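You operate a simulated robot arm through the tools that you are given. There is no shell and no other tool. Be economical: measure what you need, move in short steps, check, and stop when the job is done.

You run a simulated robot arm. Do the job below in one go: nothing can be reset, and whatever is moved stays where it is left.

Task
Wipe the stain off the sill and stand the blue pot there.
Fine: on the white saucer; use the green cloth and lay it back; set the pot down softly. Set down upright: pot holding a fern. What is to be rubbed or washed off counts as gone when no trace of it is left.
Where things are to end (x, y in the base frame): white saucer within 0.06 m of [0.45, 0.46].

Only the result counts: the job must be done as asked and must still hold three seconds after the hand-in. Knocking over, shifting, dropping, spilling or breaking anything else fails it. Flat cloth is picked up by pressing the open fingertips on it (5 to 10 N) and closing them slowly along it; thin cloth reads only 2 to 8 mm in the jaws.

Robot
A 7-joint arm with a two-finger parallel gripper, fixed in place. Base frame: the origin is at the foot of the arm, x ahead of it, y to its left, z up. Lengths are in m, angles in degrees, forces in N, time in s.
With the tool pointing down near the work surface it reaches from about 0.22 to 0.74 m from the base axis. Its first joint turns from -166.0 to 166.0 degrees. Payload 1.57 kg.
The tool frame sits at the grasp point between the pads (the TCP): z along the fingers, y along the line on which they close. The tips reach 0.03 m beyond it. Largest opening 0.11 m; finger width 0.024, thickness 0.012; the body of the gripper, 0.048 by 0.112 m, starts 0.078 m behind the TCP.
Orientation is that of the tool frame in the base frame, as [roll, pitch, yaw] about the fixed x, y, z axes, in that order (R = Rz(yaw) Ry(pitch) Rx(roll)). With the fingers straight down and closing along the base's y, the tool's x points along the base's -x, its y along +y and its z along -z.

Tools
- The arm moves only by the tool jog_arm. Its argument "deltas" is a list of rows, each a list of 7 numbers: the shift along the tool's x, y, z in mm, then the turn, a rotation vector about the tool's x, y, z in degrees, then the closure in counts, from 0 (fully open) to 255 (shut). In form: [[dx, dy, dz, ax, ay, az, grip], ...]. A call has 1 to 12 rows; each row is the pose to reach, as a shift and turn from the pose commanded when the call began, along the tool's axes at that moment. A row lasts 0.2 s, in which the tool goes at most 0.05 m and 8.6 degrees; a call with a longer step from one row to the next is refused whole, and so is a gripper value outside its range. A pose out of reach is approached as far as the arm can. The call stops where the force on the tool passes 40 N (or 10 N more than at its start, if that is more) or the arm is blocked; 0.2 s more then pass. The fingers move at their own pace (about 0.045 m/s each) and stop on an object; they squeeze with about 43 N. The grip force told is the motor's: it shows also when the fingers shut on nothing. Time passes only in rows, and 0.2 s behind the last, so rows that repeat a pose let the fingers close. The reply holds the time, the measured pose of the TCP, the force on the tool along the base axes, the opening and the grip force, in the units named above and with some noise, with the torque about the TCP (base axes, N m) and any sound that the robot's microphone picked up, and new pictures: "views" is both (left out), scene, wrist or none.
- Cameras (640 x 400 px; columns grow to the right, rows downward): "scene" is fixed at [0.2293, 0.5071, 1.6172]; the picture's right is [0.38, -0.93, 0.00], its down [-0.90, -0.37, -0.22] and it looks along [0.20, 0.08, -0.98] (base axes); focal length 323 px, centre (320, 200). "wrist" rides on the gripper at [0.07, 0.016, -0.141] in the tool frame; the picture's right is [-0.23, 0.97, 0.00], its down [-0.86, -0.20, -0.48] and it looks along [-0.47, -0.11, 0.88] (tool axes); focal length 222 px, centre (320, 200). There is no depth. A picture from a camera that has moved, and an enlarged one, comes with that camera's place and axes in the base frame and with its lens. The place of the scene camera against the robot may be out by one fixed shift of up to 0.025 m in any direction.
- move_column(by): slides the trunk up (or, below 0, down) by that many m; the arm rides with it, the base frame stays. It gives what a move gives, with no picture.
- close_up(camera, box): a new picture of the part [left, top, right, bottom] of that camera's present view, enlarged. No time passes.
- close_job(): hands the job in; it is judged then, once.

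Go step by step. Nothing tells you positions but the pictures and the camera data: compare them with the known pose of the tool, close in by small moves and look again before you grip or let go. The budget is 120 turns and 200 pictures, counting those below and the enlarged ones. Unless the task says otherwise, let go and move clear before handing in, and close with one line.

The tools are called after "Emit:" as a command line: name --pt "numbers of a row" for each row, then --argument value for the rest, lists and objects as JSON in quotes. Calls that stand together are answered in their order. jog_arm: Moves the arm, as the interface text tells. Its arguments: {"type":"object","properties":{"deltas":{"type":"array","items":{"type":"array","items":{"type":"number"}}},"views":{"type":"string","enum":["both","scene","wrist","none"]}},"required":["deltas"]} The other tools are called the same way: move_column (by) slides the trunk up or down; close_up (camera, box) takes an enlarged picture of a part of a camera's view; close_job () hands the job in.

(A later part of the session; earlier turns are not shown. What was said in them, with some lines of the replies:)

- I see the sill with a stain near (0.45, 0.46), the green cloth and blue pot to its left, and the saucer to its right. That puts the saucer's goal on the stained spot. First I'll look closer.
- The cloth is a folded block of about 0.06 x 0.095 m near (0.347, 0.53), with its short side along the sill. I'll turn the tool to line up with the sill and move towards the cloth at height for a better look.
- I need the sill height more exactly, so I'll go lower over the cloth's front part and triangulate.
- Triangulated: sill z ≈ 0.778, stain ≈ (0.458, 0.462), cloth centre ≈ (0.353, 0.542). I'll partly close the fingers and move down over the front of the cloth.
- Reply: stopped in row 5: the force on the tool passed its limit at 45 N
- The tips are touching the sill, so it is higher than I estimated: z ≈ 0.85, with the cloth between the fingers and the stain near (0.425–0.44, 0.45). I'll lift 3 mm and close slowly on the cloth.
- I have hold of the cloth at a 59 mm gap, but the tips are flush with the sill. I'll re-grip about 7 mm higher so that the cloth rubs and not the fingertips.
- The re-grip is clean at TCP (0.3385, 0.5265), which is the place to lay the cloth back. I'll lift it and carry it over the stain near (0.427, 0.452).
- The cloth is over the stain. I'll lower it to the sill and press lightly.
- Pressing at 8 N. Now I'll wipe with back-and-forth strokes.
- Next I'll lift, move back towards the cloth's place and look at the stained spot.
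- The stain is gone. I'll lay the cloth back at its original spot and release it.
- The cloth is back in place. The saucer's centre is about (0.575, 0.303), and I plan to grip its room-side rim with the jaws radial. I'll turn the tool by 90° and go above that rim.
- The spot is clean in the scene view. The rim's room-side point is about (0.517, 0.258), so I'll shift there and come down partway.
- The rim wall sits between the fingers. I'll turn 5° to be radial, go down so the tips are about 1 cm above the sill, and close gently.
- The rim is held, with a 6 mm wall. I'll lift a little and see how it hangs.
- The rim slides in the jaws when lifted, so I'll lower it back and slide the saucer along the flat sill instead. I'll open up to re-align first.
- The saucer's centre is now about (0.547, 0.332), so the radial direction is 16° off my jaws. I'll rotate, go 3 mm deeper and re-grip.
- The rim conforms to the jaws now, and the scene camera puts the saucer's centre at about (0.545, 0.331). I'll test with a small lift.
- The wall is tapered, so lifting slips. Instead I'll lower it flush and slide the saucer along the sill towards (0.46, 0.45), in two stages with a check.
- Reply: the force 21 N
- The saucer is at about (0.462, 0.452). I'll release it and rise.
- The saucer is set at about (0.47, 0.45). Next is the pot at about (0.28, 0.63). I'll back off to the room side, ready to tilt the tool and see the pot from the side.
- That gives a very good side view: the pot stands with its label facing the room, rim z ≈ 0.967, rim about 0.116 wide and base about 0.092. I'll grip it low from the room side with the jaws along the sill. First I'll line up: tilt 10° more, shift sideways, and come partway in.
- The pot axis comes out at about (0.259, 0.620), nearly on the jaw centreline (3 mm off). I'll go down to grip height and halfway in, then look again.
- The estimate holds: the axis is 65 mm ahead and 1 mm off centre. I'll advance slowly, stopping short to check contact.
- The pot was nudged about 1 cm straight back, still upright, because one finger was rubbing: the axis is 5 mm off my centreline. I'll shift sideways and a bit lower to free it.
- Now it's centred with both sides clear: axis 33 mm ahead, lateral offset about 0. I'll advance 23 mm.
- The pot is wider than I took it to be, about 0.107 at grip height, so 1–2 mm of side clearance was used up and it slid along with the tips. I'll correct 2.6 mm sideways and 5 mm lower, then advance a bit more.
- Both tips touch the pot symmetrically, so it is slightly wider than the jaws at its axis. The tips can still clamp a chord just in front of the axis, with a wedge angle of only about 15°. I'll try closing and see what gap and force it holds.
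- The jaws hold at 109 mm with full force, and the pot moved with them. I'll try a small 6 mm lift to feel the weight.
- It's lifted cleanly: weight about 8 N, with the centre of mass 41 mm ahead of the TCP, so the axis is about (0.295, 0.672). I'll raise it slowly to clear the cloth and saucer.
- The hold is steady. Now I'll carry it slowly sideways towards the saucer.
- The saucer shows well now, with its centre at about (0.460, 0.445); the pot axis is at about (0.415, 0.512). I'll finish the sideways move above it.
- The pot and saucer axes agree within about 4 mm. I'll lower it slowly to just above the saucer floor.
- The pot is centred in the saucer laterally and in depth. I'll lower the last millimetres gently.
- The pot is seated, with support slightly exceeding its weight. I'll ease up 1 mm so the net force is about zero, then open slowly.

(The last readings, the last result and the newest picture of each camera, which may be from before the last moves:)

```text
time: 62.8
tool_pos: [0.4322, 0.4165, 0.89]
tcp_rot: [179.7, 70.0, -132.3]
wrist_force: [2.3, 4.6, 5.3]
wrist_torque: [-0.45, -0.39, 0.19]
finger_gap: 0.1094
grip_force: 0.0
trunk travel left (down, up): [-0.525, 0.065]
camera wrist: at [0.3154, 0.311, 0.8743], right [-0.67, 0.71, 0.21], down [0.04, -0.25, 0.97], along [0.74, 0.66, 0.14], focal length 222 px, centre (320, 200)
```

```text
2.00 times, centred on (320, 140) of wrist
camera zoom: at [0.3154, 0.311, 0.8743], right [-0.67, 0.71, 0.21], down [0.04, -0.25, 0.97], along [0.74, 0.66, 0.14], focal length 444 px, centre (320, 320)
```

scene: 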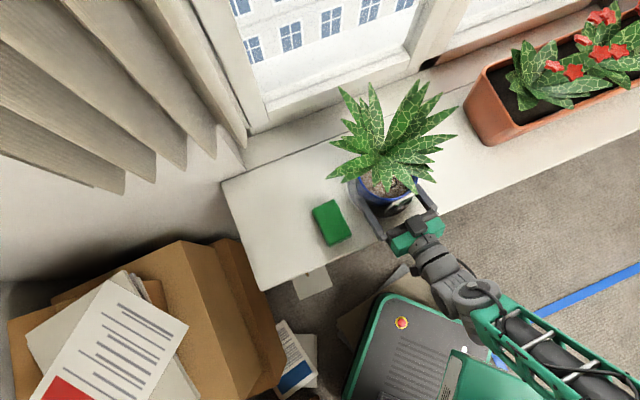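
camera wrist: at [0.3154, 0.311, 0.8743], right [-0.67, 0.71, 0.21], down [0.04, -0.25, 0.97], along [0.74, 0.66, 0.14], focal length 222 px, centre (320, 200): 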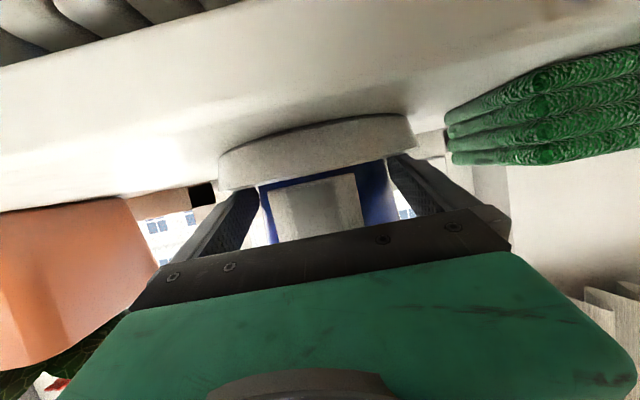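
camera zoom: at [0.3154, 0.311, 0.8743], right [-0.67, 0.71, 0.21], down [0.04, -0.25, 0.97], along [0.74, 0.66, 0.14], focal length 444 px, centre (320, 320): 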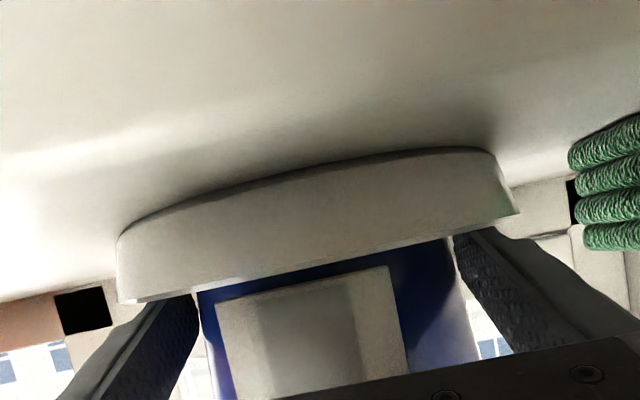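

The jaws are open. I'll draw back along the finger axis, which goes back and slightly up and clears both the pot and the saucer's rim.

Emit:
jog_arm --pt "0 0 -3 0 0 0 0" --pt "0 0 -8 0 0 0 0" --pt "0 0 -16 0 0 0 0" --pt "0 0 -26 0 0 0 0" --pt "0 0 -40 0 0 0 0" --pt "0 0 -60 0 0 0 0" --pt "0 0 -85 0 0 0 0" --pt "0 0 -110 0 0 0 0" --pt "0 0 -140 0 0 0 0" --pt "0 0 -140 0 0 0 0"

Emit:
close_up --camera "scene" --box '[280, 90, 480, 240]'

Emit:
close_up --camera "wrist" --box '[160, 40, 480, 240]'

```text
time: 65.0
tool_pos: [0.3441, 0.3175, 0.9379]
tcp_rot: [179.8, 70.1, -132.3]
wrist_force: [0.4, -0.9, -0.8]
wrist_torque: [0.0, -0.02, 0.0]
finger_gap: 0.1099
grip_force: 0.0
trunk travel left (down, up): [-0.525, 0.065]
camera wrist: at [0.2266, 0.2126, 0.9213], right [-0.67, 0.71, 0.21], down [0.04, -0.25, 0.97], along [0.74, 0.66, 0.14], focal length 222 px, centre (320, 200)
```

scene: 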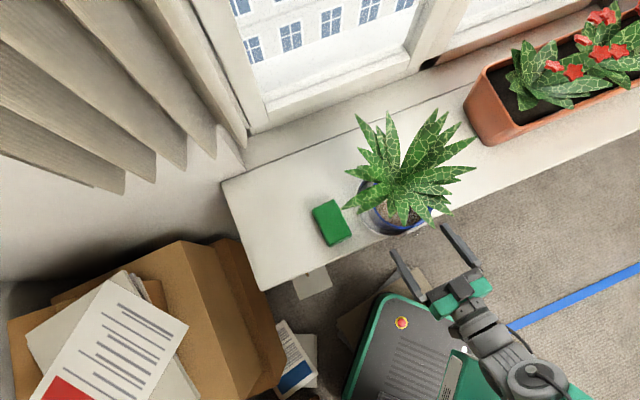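
wrist: 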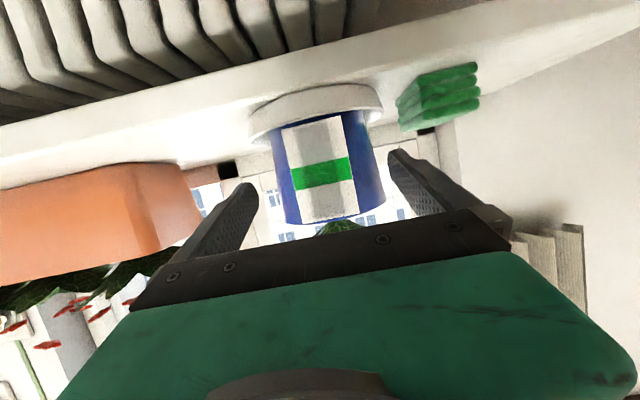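

```text
2.67 times, centred on (380, 165) of scene
camera zoom: at [0.2293, 0.5071, 1.6172], right [0.38, -0.93, 0.0], down [-0.9, -0.37, -0.22], along [0.2, 0.08, -0.98], focal length 862 px, centre (160, 293)
```

zoom: 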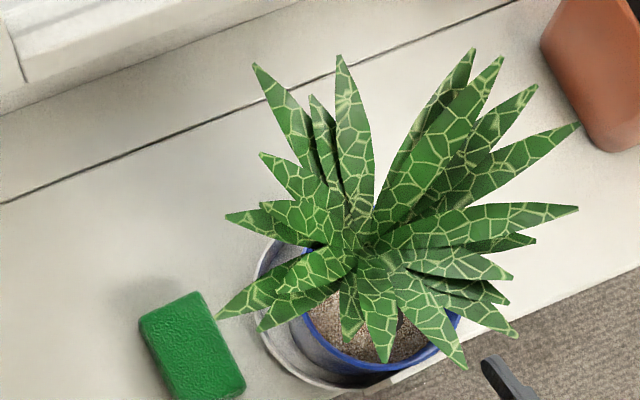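

```text
2.00 times, centred on (320, 140) of wrist
camera zoom: at [0.2266, 0.2126, 0.9213], right [-0.67, 0.71, 0.21], down [0.04, -0.25, 0.97], along [0.74, 0.66, 0.14], focal length 444 px, centre (320, 320)
```

zoom: 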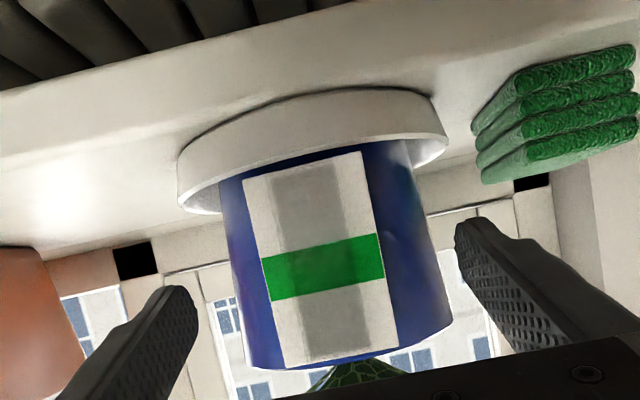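

Drawing back dragged the saucer and pot about 5 cm towards the room, because the jaws were still lightly wedged. They are still upright, with the saucer at about (0.424, 0.407), which is too close to the edge. I'll lower the open fingertips behind the saucer's wall and push it back along the same line.

Emit:
jog_arm --pt "14 0 5 0 0 0 0" --pt "28 1 10 0 0 0 0" --pt "42 1 15.5 0 0 0 0" --pt "57.3 1 20.9 0 0 0 0" --pt "57.3 1 20.9 0 0 0 0"

Emit:
close_up --camera "wrist" --box '[160, 40, 480, 240]'

Emit:
close_up --camera "scene" --box '[320, 150, 500, 290]'

```text
time: 66.4
tool_pos: [0.3652, 0.3359, 0.9125]
tcp_rot: [-178.0, 74.5, -130.8]
wrist_force: [1.6, -0.6, -0.2]
wrist_torque: [-0.02, 0.02, -0.05]
finger_gap: 0.11
grip_force: 0.0
trunk travel left (down, up): [-0.525, 0.065]
stopped in row 5: the arm was blocked; the commanded pose is now the measured one
camera wrist: at [0.2483, 0.2336, 0.8839], right [-0.68, 0.71, 0.21], down [-0.02, -0.3, 0.95], along [0.74, 0.64, 0.22], focal length 222 px, centre (320, 200)
```

scene: 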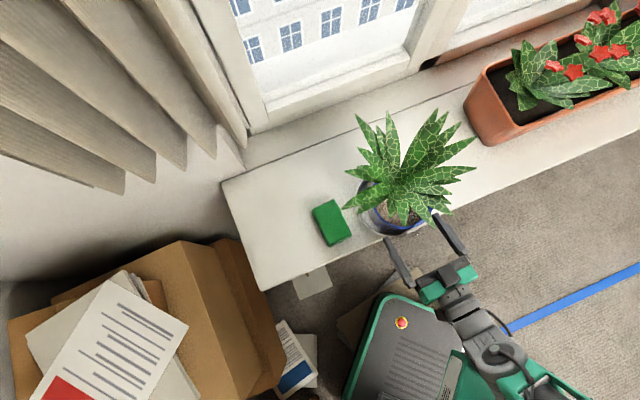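
wrist: 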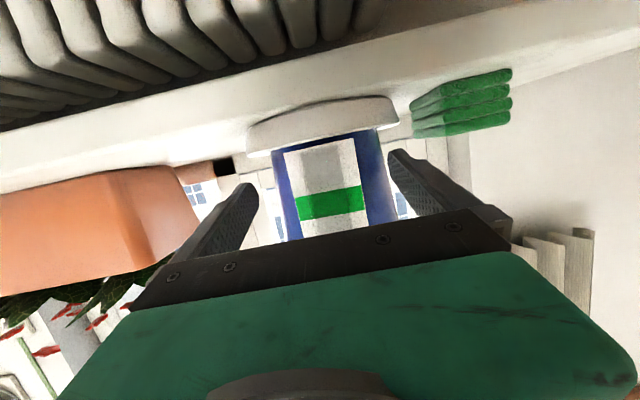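

```text
2.00 times, centred on (320, 140) of wrist
camera zoom: at [0.2483, 0.2336, 0.8839], right [-0.68, 0.71, 0.21], down [-0.02, -0.3, 0.95], along [0.74, 0.64, 0.22], focal length 444 px, centre (320, 320)
```

zoom: 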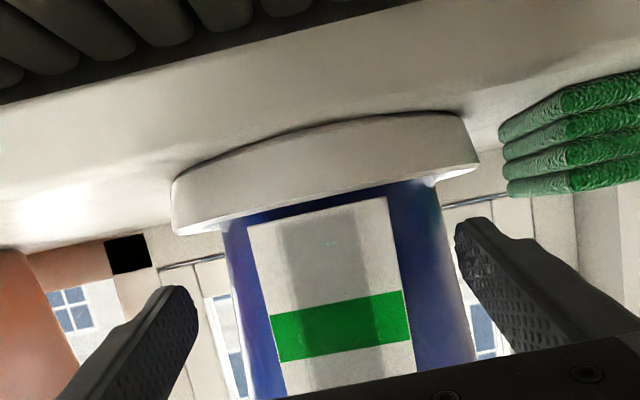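

```text
2.86 times, centred on (410, 220) of scene
camera zoom: at [0.2293, 0.5071, 1.6172], right [0.38, -0.93, 0.0], down [-0.9, -0.37, -0.22], along [0.2, 0.08, -0.98], focal length 924 px, centre (63, 143)
```

zoom: 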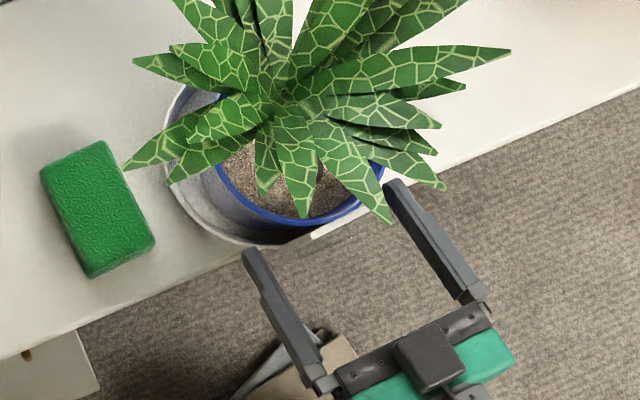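

The arm hit a joint limit in this low, flat pose and nothing was touched. I'll use a steeper tool angle, about 45°, for the push: back off slightly and re-tilt.

Emit:
jog_arm --pt "0 0 -10 0 7.5 0 0" --pt "0 0 -20 0 15 0 0" --pt "0 0 -25 0 22.5 0 0" --pt "0 0 -25 0 29.5 0 0" --pt "0 0 -25 0 29.5 0 0" --views "wrist"

```text
time: 67.6
tool_pos: [0.3472, 0.3183, 0.9187]
tcp_rot: [-179.3, 44.7, -132.1]
wrist_force: [-0.9, 0.9, 0.0]
wrist_torque: [0.01, 0.04, -0.02]
finger_gap: 0.1102
grip_force: 0.1
trunk travel left (down, up): [-0.525, 0.065]
camera wrist: at [0.2343, 0.2205, 0.9697], right [-0.61, 0.78, 0.15], down [0.32, 0.07, 0.94], along [0.73, 0.62, -0.29], focal length 222 px, centre (320, 200)
```

wrist: 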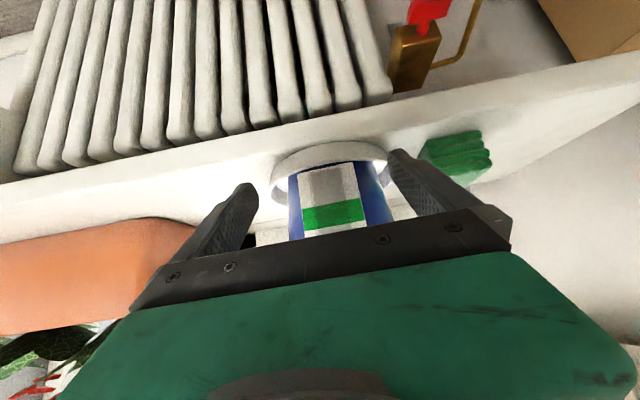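

Emit:
jog_arm --pt "8 0 8 0 0 0 0" --pt "16 0 16 0 0 0 0" --pt "23.2 0 23.5 0 0 0 0" --pt "15 0 31.5 0 0 0 0" --pt "5 0 41 0 0 0 0" --pt "-3 0 49 0 0 0 0" --pt "-3 0 49 0 0 0 0"

Emit:
close_up --camera "wrist" --box '[160, 40, 480, 240]'

Emit:
close_up --camera "scene" --box '[320, 150, 500, 290]'

```text
time: 69.2
tool_pos: [0.3738, 0.3438, 0.8848]
tcp_rot: [-179.4, 44.7, -132.1]
wrist_force: [0.8, 1.0, -0.4]
wrist_torque: [0.03, -0.02, -0.01]
finger_gap: 0.1101
grip_force: 0.1
trunk travel left (down, up): [-0.525, 0.065]
camera wrist: at [0.2595, 0.2464, 0.9374], right [-0.61, 0.78, 0.15], down [0.32, 0.07, 0.94], along [0.73, 0.62, -0.29], focal length 222 px, centre (320, 200)
```

scene: 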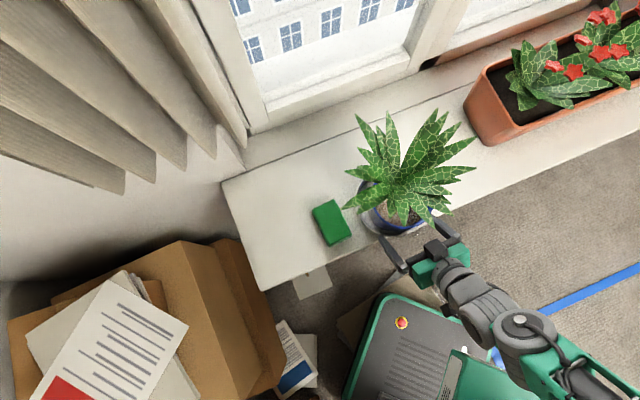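
wrist: 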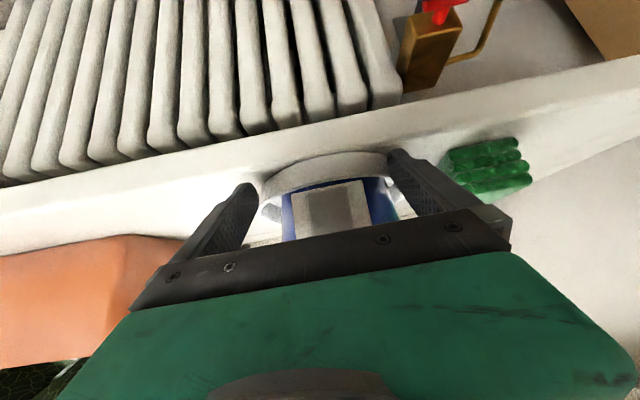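

```text
2.00 times, centred on (320, 140) of wrist
camera zoom: at [0.2595, 0.2464, 0.9374], right [-0.61, 0.78, 0.15], down [0.32, 0.07, 0.94], along [0.73, 0.62, -0.29], focal length 444 px, centre (320, 320)
```

zoom: 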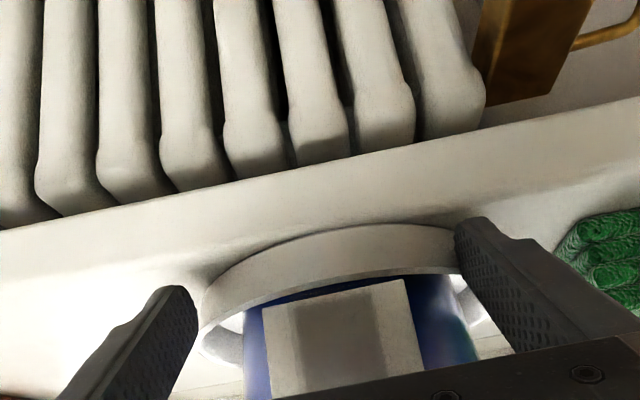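

```text
2.86 times, centred on (410, 220) of scene
camera zoom: at [0.2293, 0.5071, 1.6172], right [0.38, -0.93, 0.0], down [-0.9, -0.37, -0.22], along [0.2, 0.08, -0.98], focal length 924 px, centre (63, 143)
```

zoom: 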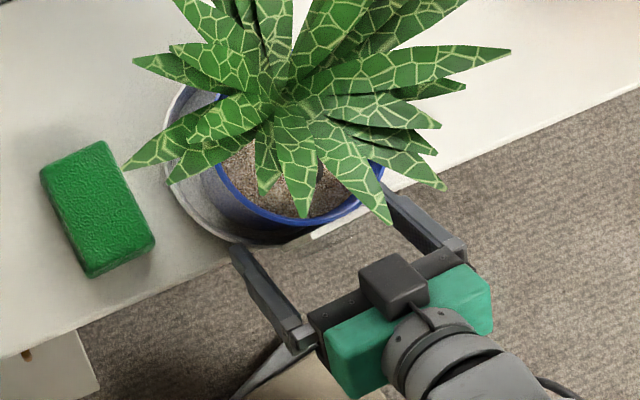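

The fingertips flank the saucer's front wall just above the sill, and nothing is touching yet. I'll push slowly towards the window.

Emit:
jog_arm --pt "-5 1 5 0 0 0 0" --pt "-10 2 10 0 0 0 0" --pt "-14 2 14 0 0 0 0" --pt "-18 2 18 0 0 0 0" --pt "-22 2 22 0 0 0 0" --pt "-26 2 26 0 0 0 0" --pt "-30 2 30 0 0 0 0" --pt "-34 2 34 0 0 0 0" --pt "-34 2 34 0 0 0 0"

Emit:
close_up --camera "scene" --box '[320, 150, 500, 290]'

```text
time: 71.2
tool_pos: [0.4035, 0.3818, 0.8852]
tcp_rot: [-179.3, 44.8, -132.2]
wrist_force: [-0.7, -1.4, -0.9]
wrist_torque: [-0.06, 0.02, 0.06]
finger_gap: 0.1098
grip_force: 0.1
trunk travel left (down, up): [-0.525, 0.065]
camera wrist: at [0.2902, 0.2827, 0.9376], right [-0.61, 0.78, 0.15], down [0.32, 0.07, 0.94], along [0.73, 0.62, -0.29], focal length 222 px, centre (320, 200)
```

scene: 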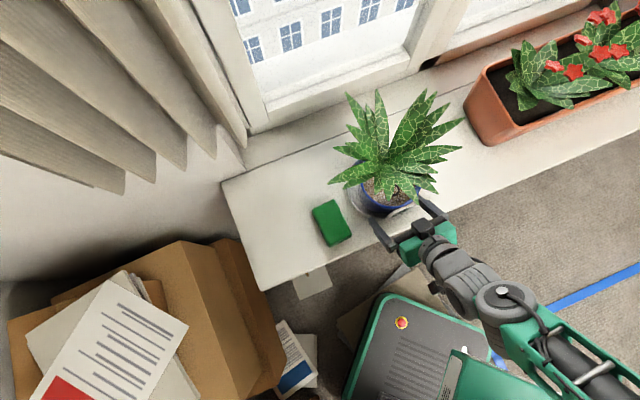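
wrist: 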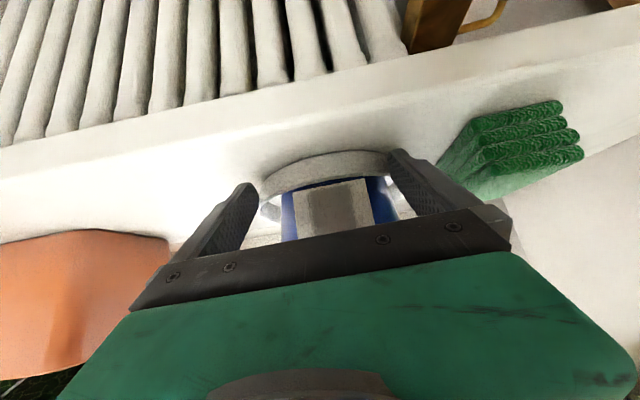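

```text
2.86 times, centred on (410, 220) of scene
camera zoom: at [0.2293, 0.5071, 1.6172], right [0.38, -0.93, 0.0], down [-0.9, -0.37, -0.22], along [0.2, 0.08, -0.98], focal length 924 px, centre (63, 143)
```

zoom: 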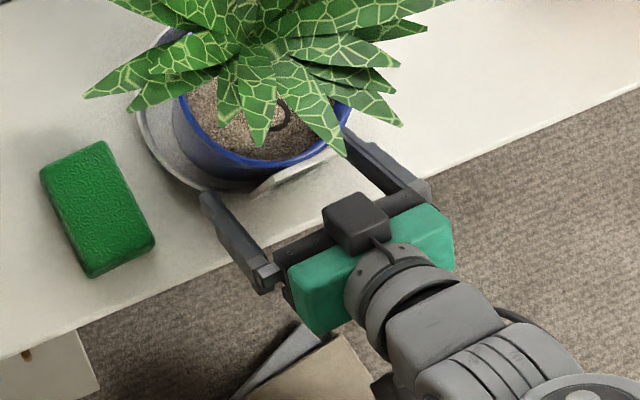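

The saucer is back near (0.464, 0.446) with the pot upright on it. I'll retreat straight back, checking that nothing follows.

Emit:
jog_arm --pt "3 0 -3 0 0 0 0" --pt "8 0 -8 0 0 0 0" --pt "15 0 -15 0 0 0 0" --pt "25 0 -25 0 0 0 0" --pt "35 0 -38 0 0 0 0" --pt "40 0 -60 0 0 0 0" --pt "40 0 -85 0 0 0 0" --pt "40 0 -110 0 0 0 0" --pt "40 0 -110 0 0 0 0"

Emit:
close_up --camera "scene" --box '[280, 80, 480, 260]'

Emit:
close_up --camera "wrist" --box '[200, 80, 480, 255]'

```text
time: 73.2
tool_pos: [0.3324, 0.3055, 0.9341]
tcp_rot: [-179.3, 44.9, -132.3]
wrist_force: [-0.5, -0.3, 0.3]
wrist_torque: [-0.02, 0.02, 0.03]
finger_gap: 0.1101
grip_force: 0.0
trunk travel left (down, up): [-0.525, 0.065]
camera wrist: at [0.2188, 0.2071, 0.9866], right [-0.61, 0.78, 0.15], down [0.32, 0.07, 0.94], along [0.73, 0.62, -0.29], focal length 222 px, centre (320, 200)
```

scene: 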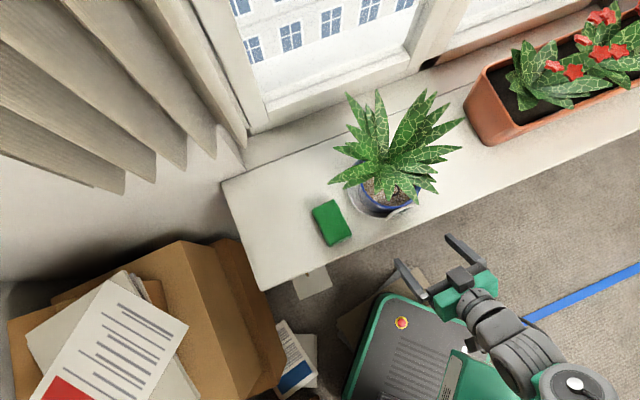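
wrist: 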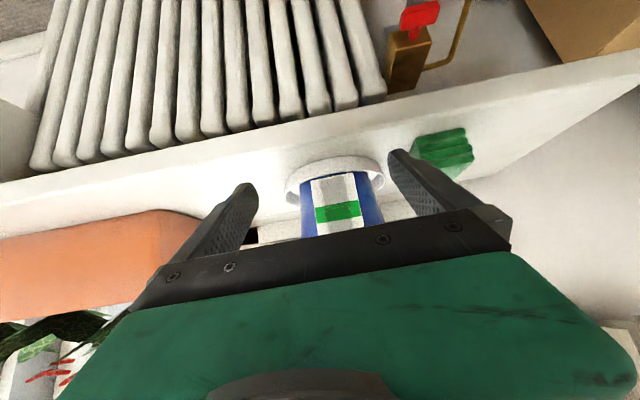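

```text
2.22 times, centred on (380, 170) of scene
camera zoom: at [0.2293, 0.5071, 1.6172], right [0.38, -0.93, 0.0], down [-0.9, -0.37, -0.22], along [0.2, 0.08, -0.98], focal length 718 px, centre (187, 267)
```

zoom: 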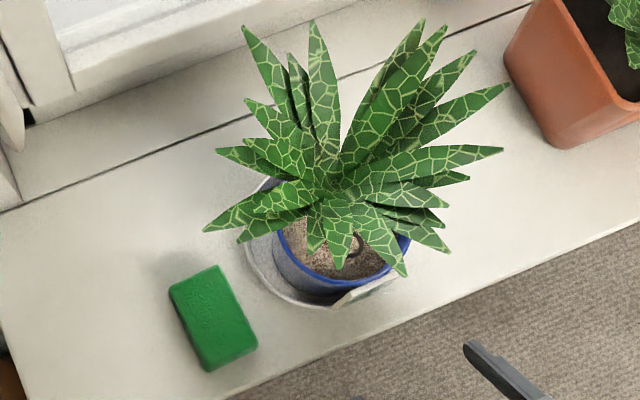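

```text
2.29 times, centred on (340, 168) of wrist
camera zoom: at [0.2188, 0.2071, 0.9866], right [-0.61, 0.78, 0.15], down [0.32, 0.07, 0.94], along [0.73, 0.62, -0.29], focal length 508 px, centre (274, 274)
```

zoom: 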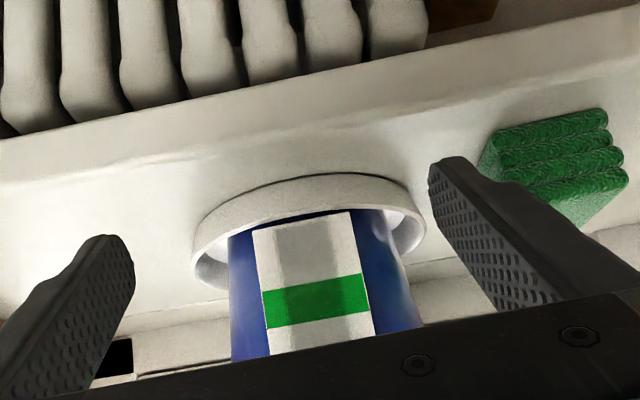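

The pot and saucer stayed put on retreat, but the pot may sit off-centre to the room side of the saucer. I'll look from another side to check it is standing upright on the saucer floor.

Emit:
jog_arm --pt "-11 19 7 5.6 0 5.7 0" --pt "-22 38 14 11.2 0 11.4 0" --pt "-33 57 21 16.8 0 17 0" --pt "-44 76 28 22.4 0 22.7 0" --pt "-56 95 36 28 0 28.4 0" --pt "-67 115 43.7 33.7 0 34.1 0" --pt "-67 115 43.7 33.7 0 34.1 0"

Emit:
close_up --camera "wrist" --box '[180, 60, 460, 235]'

```text
time: 74.8
tool_pos: [0.3004, 0.44, 0.9495]
tcp_rot: [-179.8, 45.2, 179.4]
wrist_force: [0.4, 0.2, 0.6]
wrist_torque: [-0.02, 0.02, -0.03]
finger_gap: 0.1101
grip_force: 0.2
trunk travel left (down, up): [-0.525, 0.065]
camera wrist: at [0.1504, 0.4587, 1.0005], right [0.17, 0.97, 0.16], down [0.26, -0.2, 0.94], along [0.95, -0.12, -0.29], focal length 222 px, centre (320, 200)
```

scene: 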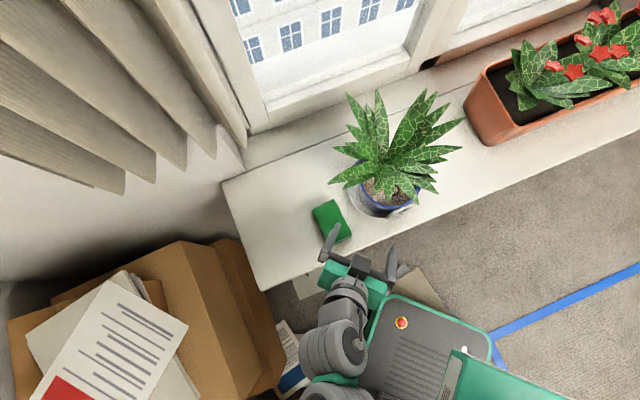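
wrist: 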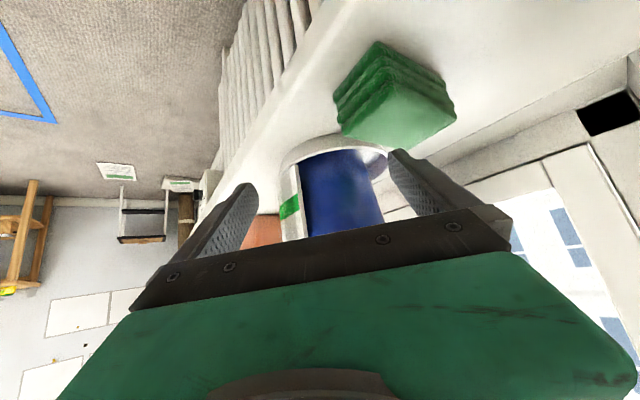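

```text
2.29 times, centred on (320, 148) of wrist
camera zoom: at [0.1504, 0.4587, 1.0005], right [0.17, 0.97, 0.16], down [0.26, -0.2, 0.94], along [0.95, -0.12, -0.29], focal length 508 px, centre (320, 320)
```

zoom: 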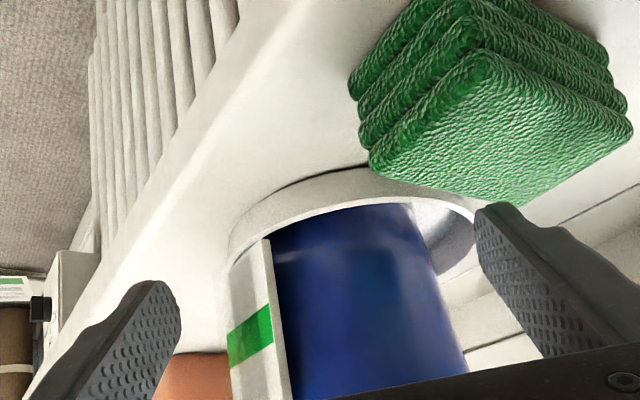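

The pot stands upright, within about 1°, inside the saucer and to its room side. The cloth is in its old place and the sill is clean. I'll back the arm clear and take a last look.

Emit:
jog_arm --pt "0 0 -20 0 0 0 0" --pt "0 0 -50 0 0 0 0" --pt "0 0 -80 0 0 0 0" --pt "0 0 -110 0 0 0 0" --pt "0 0 -110 0 0 0 0" --views "scene"

Emit:
close_up --camera "scene" --box '[220, 80, 500, 290]'

```text
time: 76.0
tool_pos: [0.2216, 0.4424, 1.0282]
tcp_rot: [-179.8, 45.2, 179.4]
wrist_force: [-0.9, 0.1, 0.2]
wrist_torque: [0.0, -0.01, 0.02]
finger_gap: 0.1101
grip_force: 0.0
trunk travel left (down, up): [-0.525, 0.065]
```

scene: 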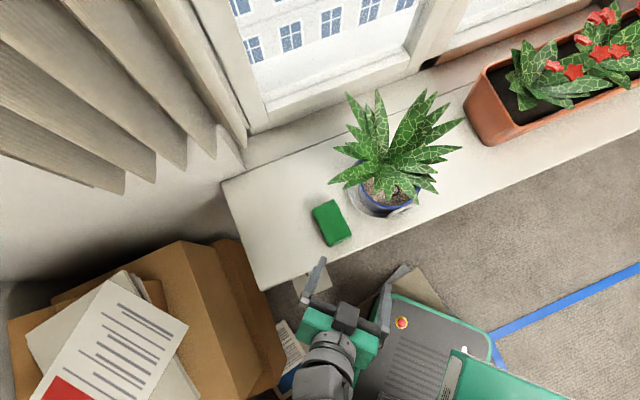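

```text
1.90 times, centred on (360, 185) of scene
camera zoom: at [0.2293, 0.5071, 1.6172], right [0.38, -0.93, 0.0], down [-0.9, -0.37, -0.22], along [0.2, 0.08, -0.98], focal length 616 px, centre (244, 229)
```

zoom: 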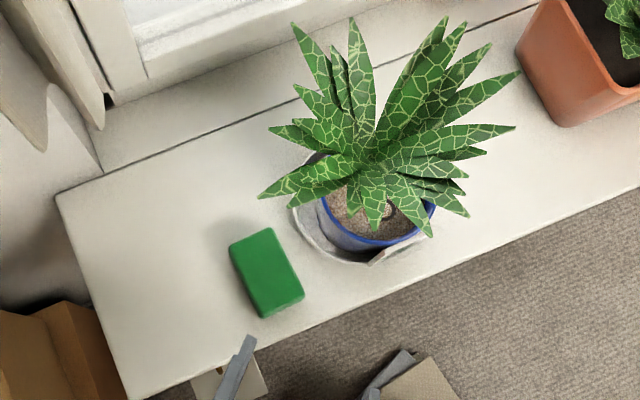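

The sill is clean, the cloth is back, the pot stands on the saucer near (0.46, 0.45), and the arm is clear. I'm handing in.

Emit:
close_job

```text
The job is handed in.
```

The stain is wiped off and the green cloth is back where it lay. The blue pot stands upright on the white saucer at about (0.46, 0.45), about 2 cm from the target. It sits towards the room side of the saucer, because drawing the gripper away dragged both about 5 cm and I pushed them back.
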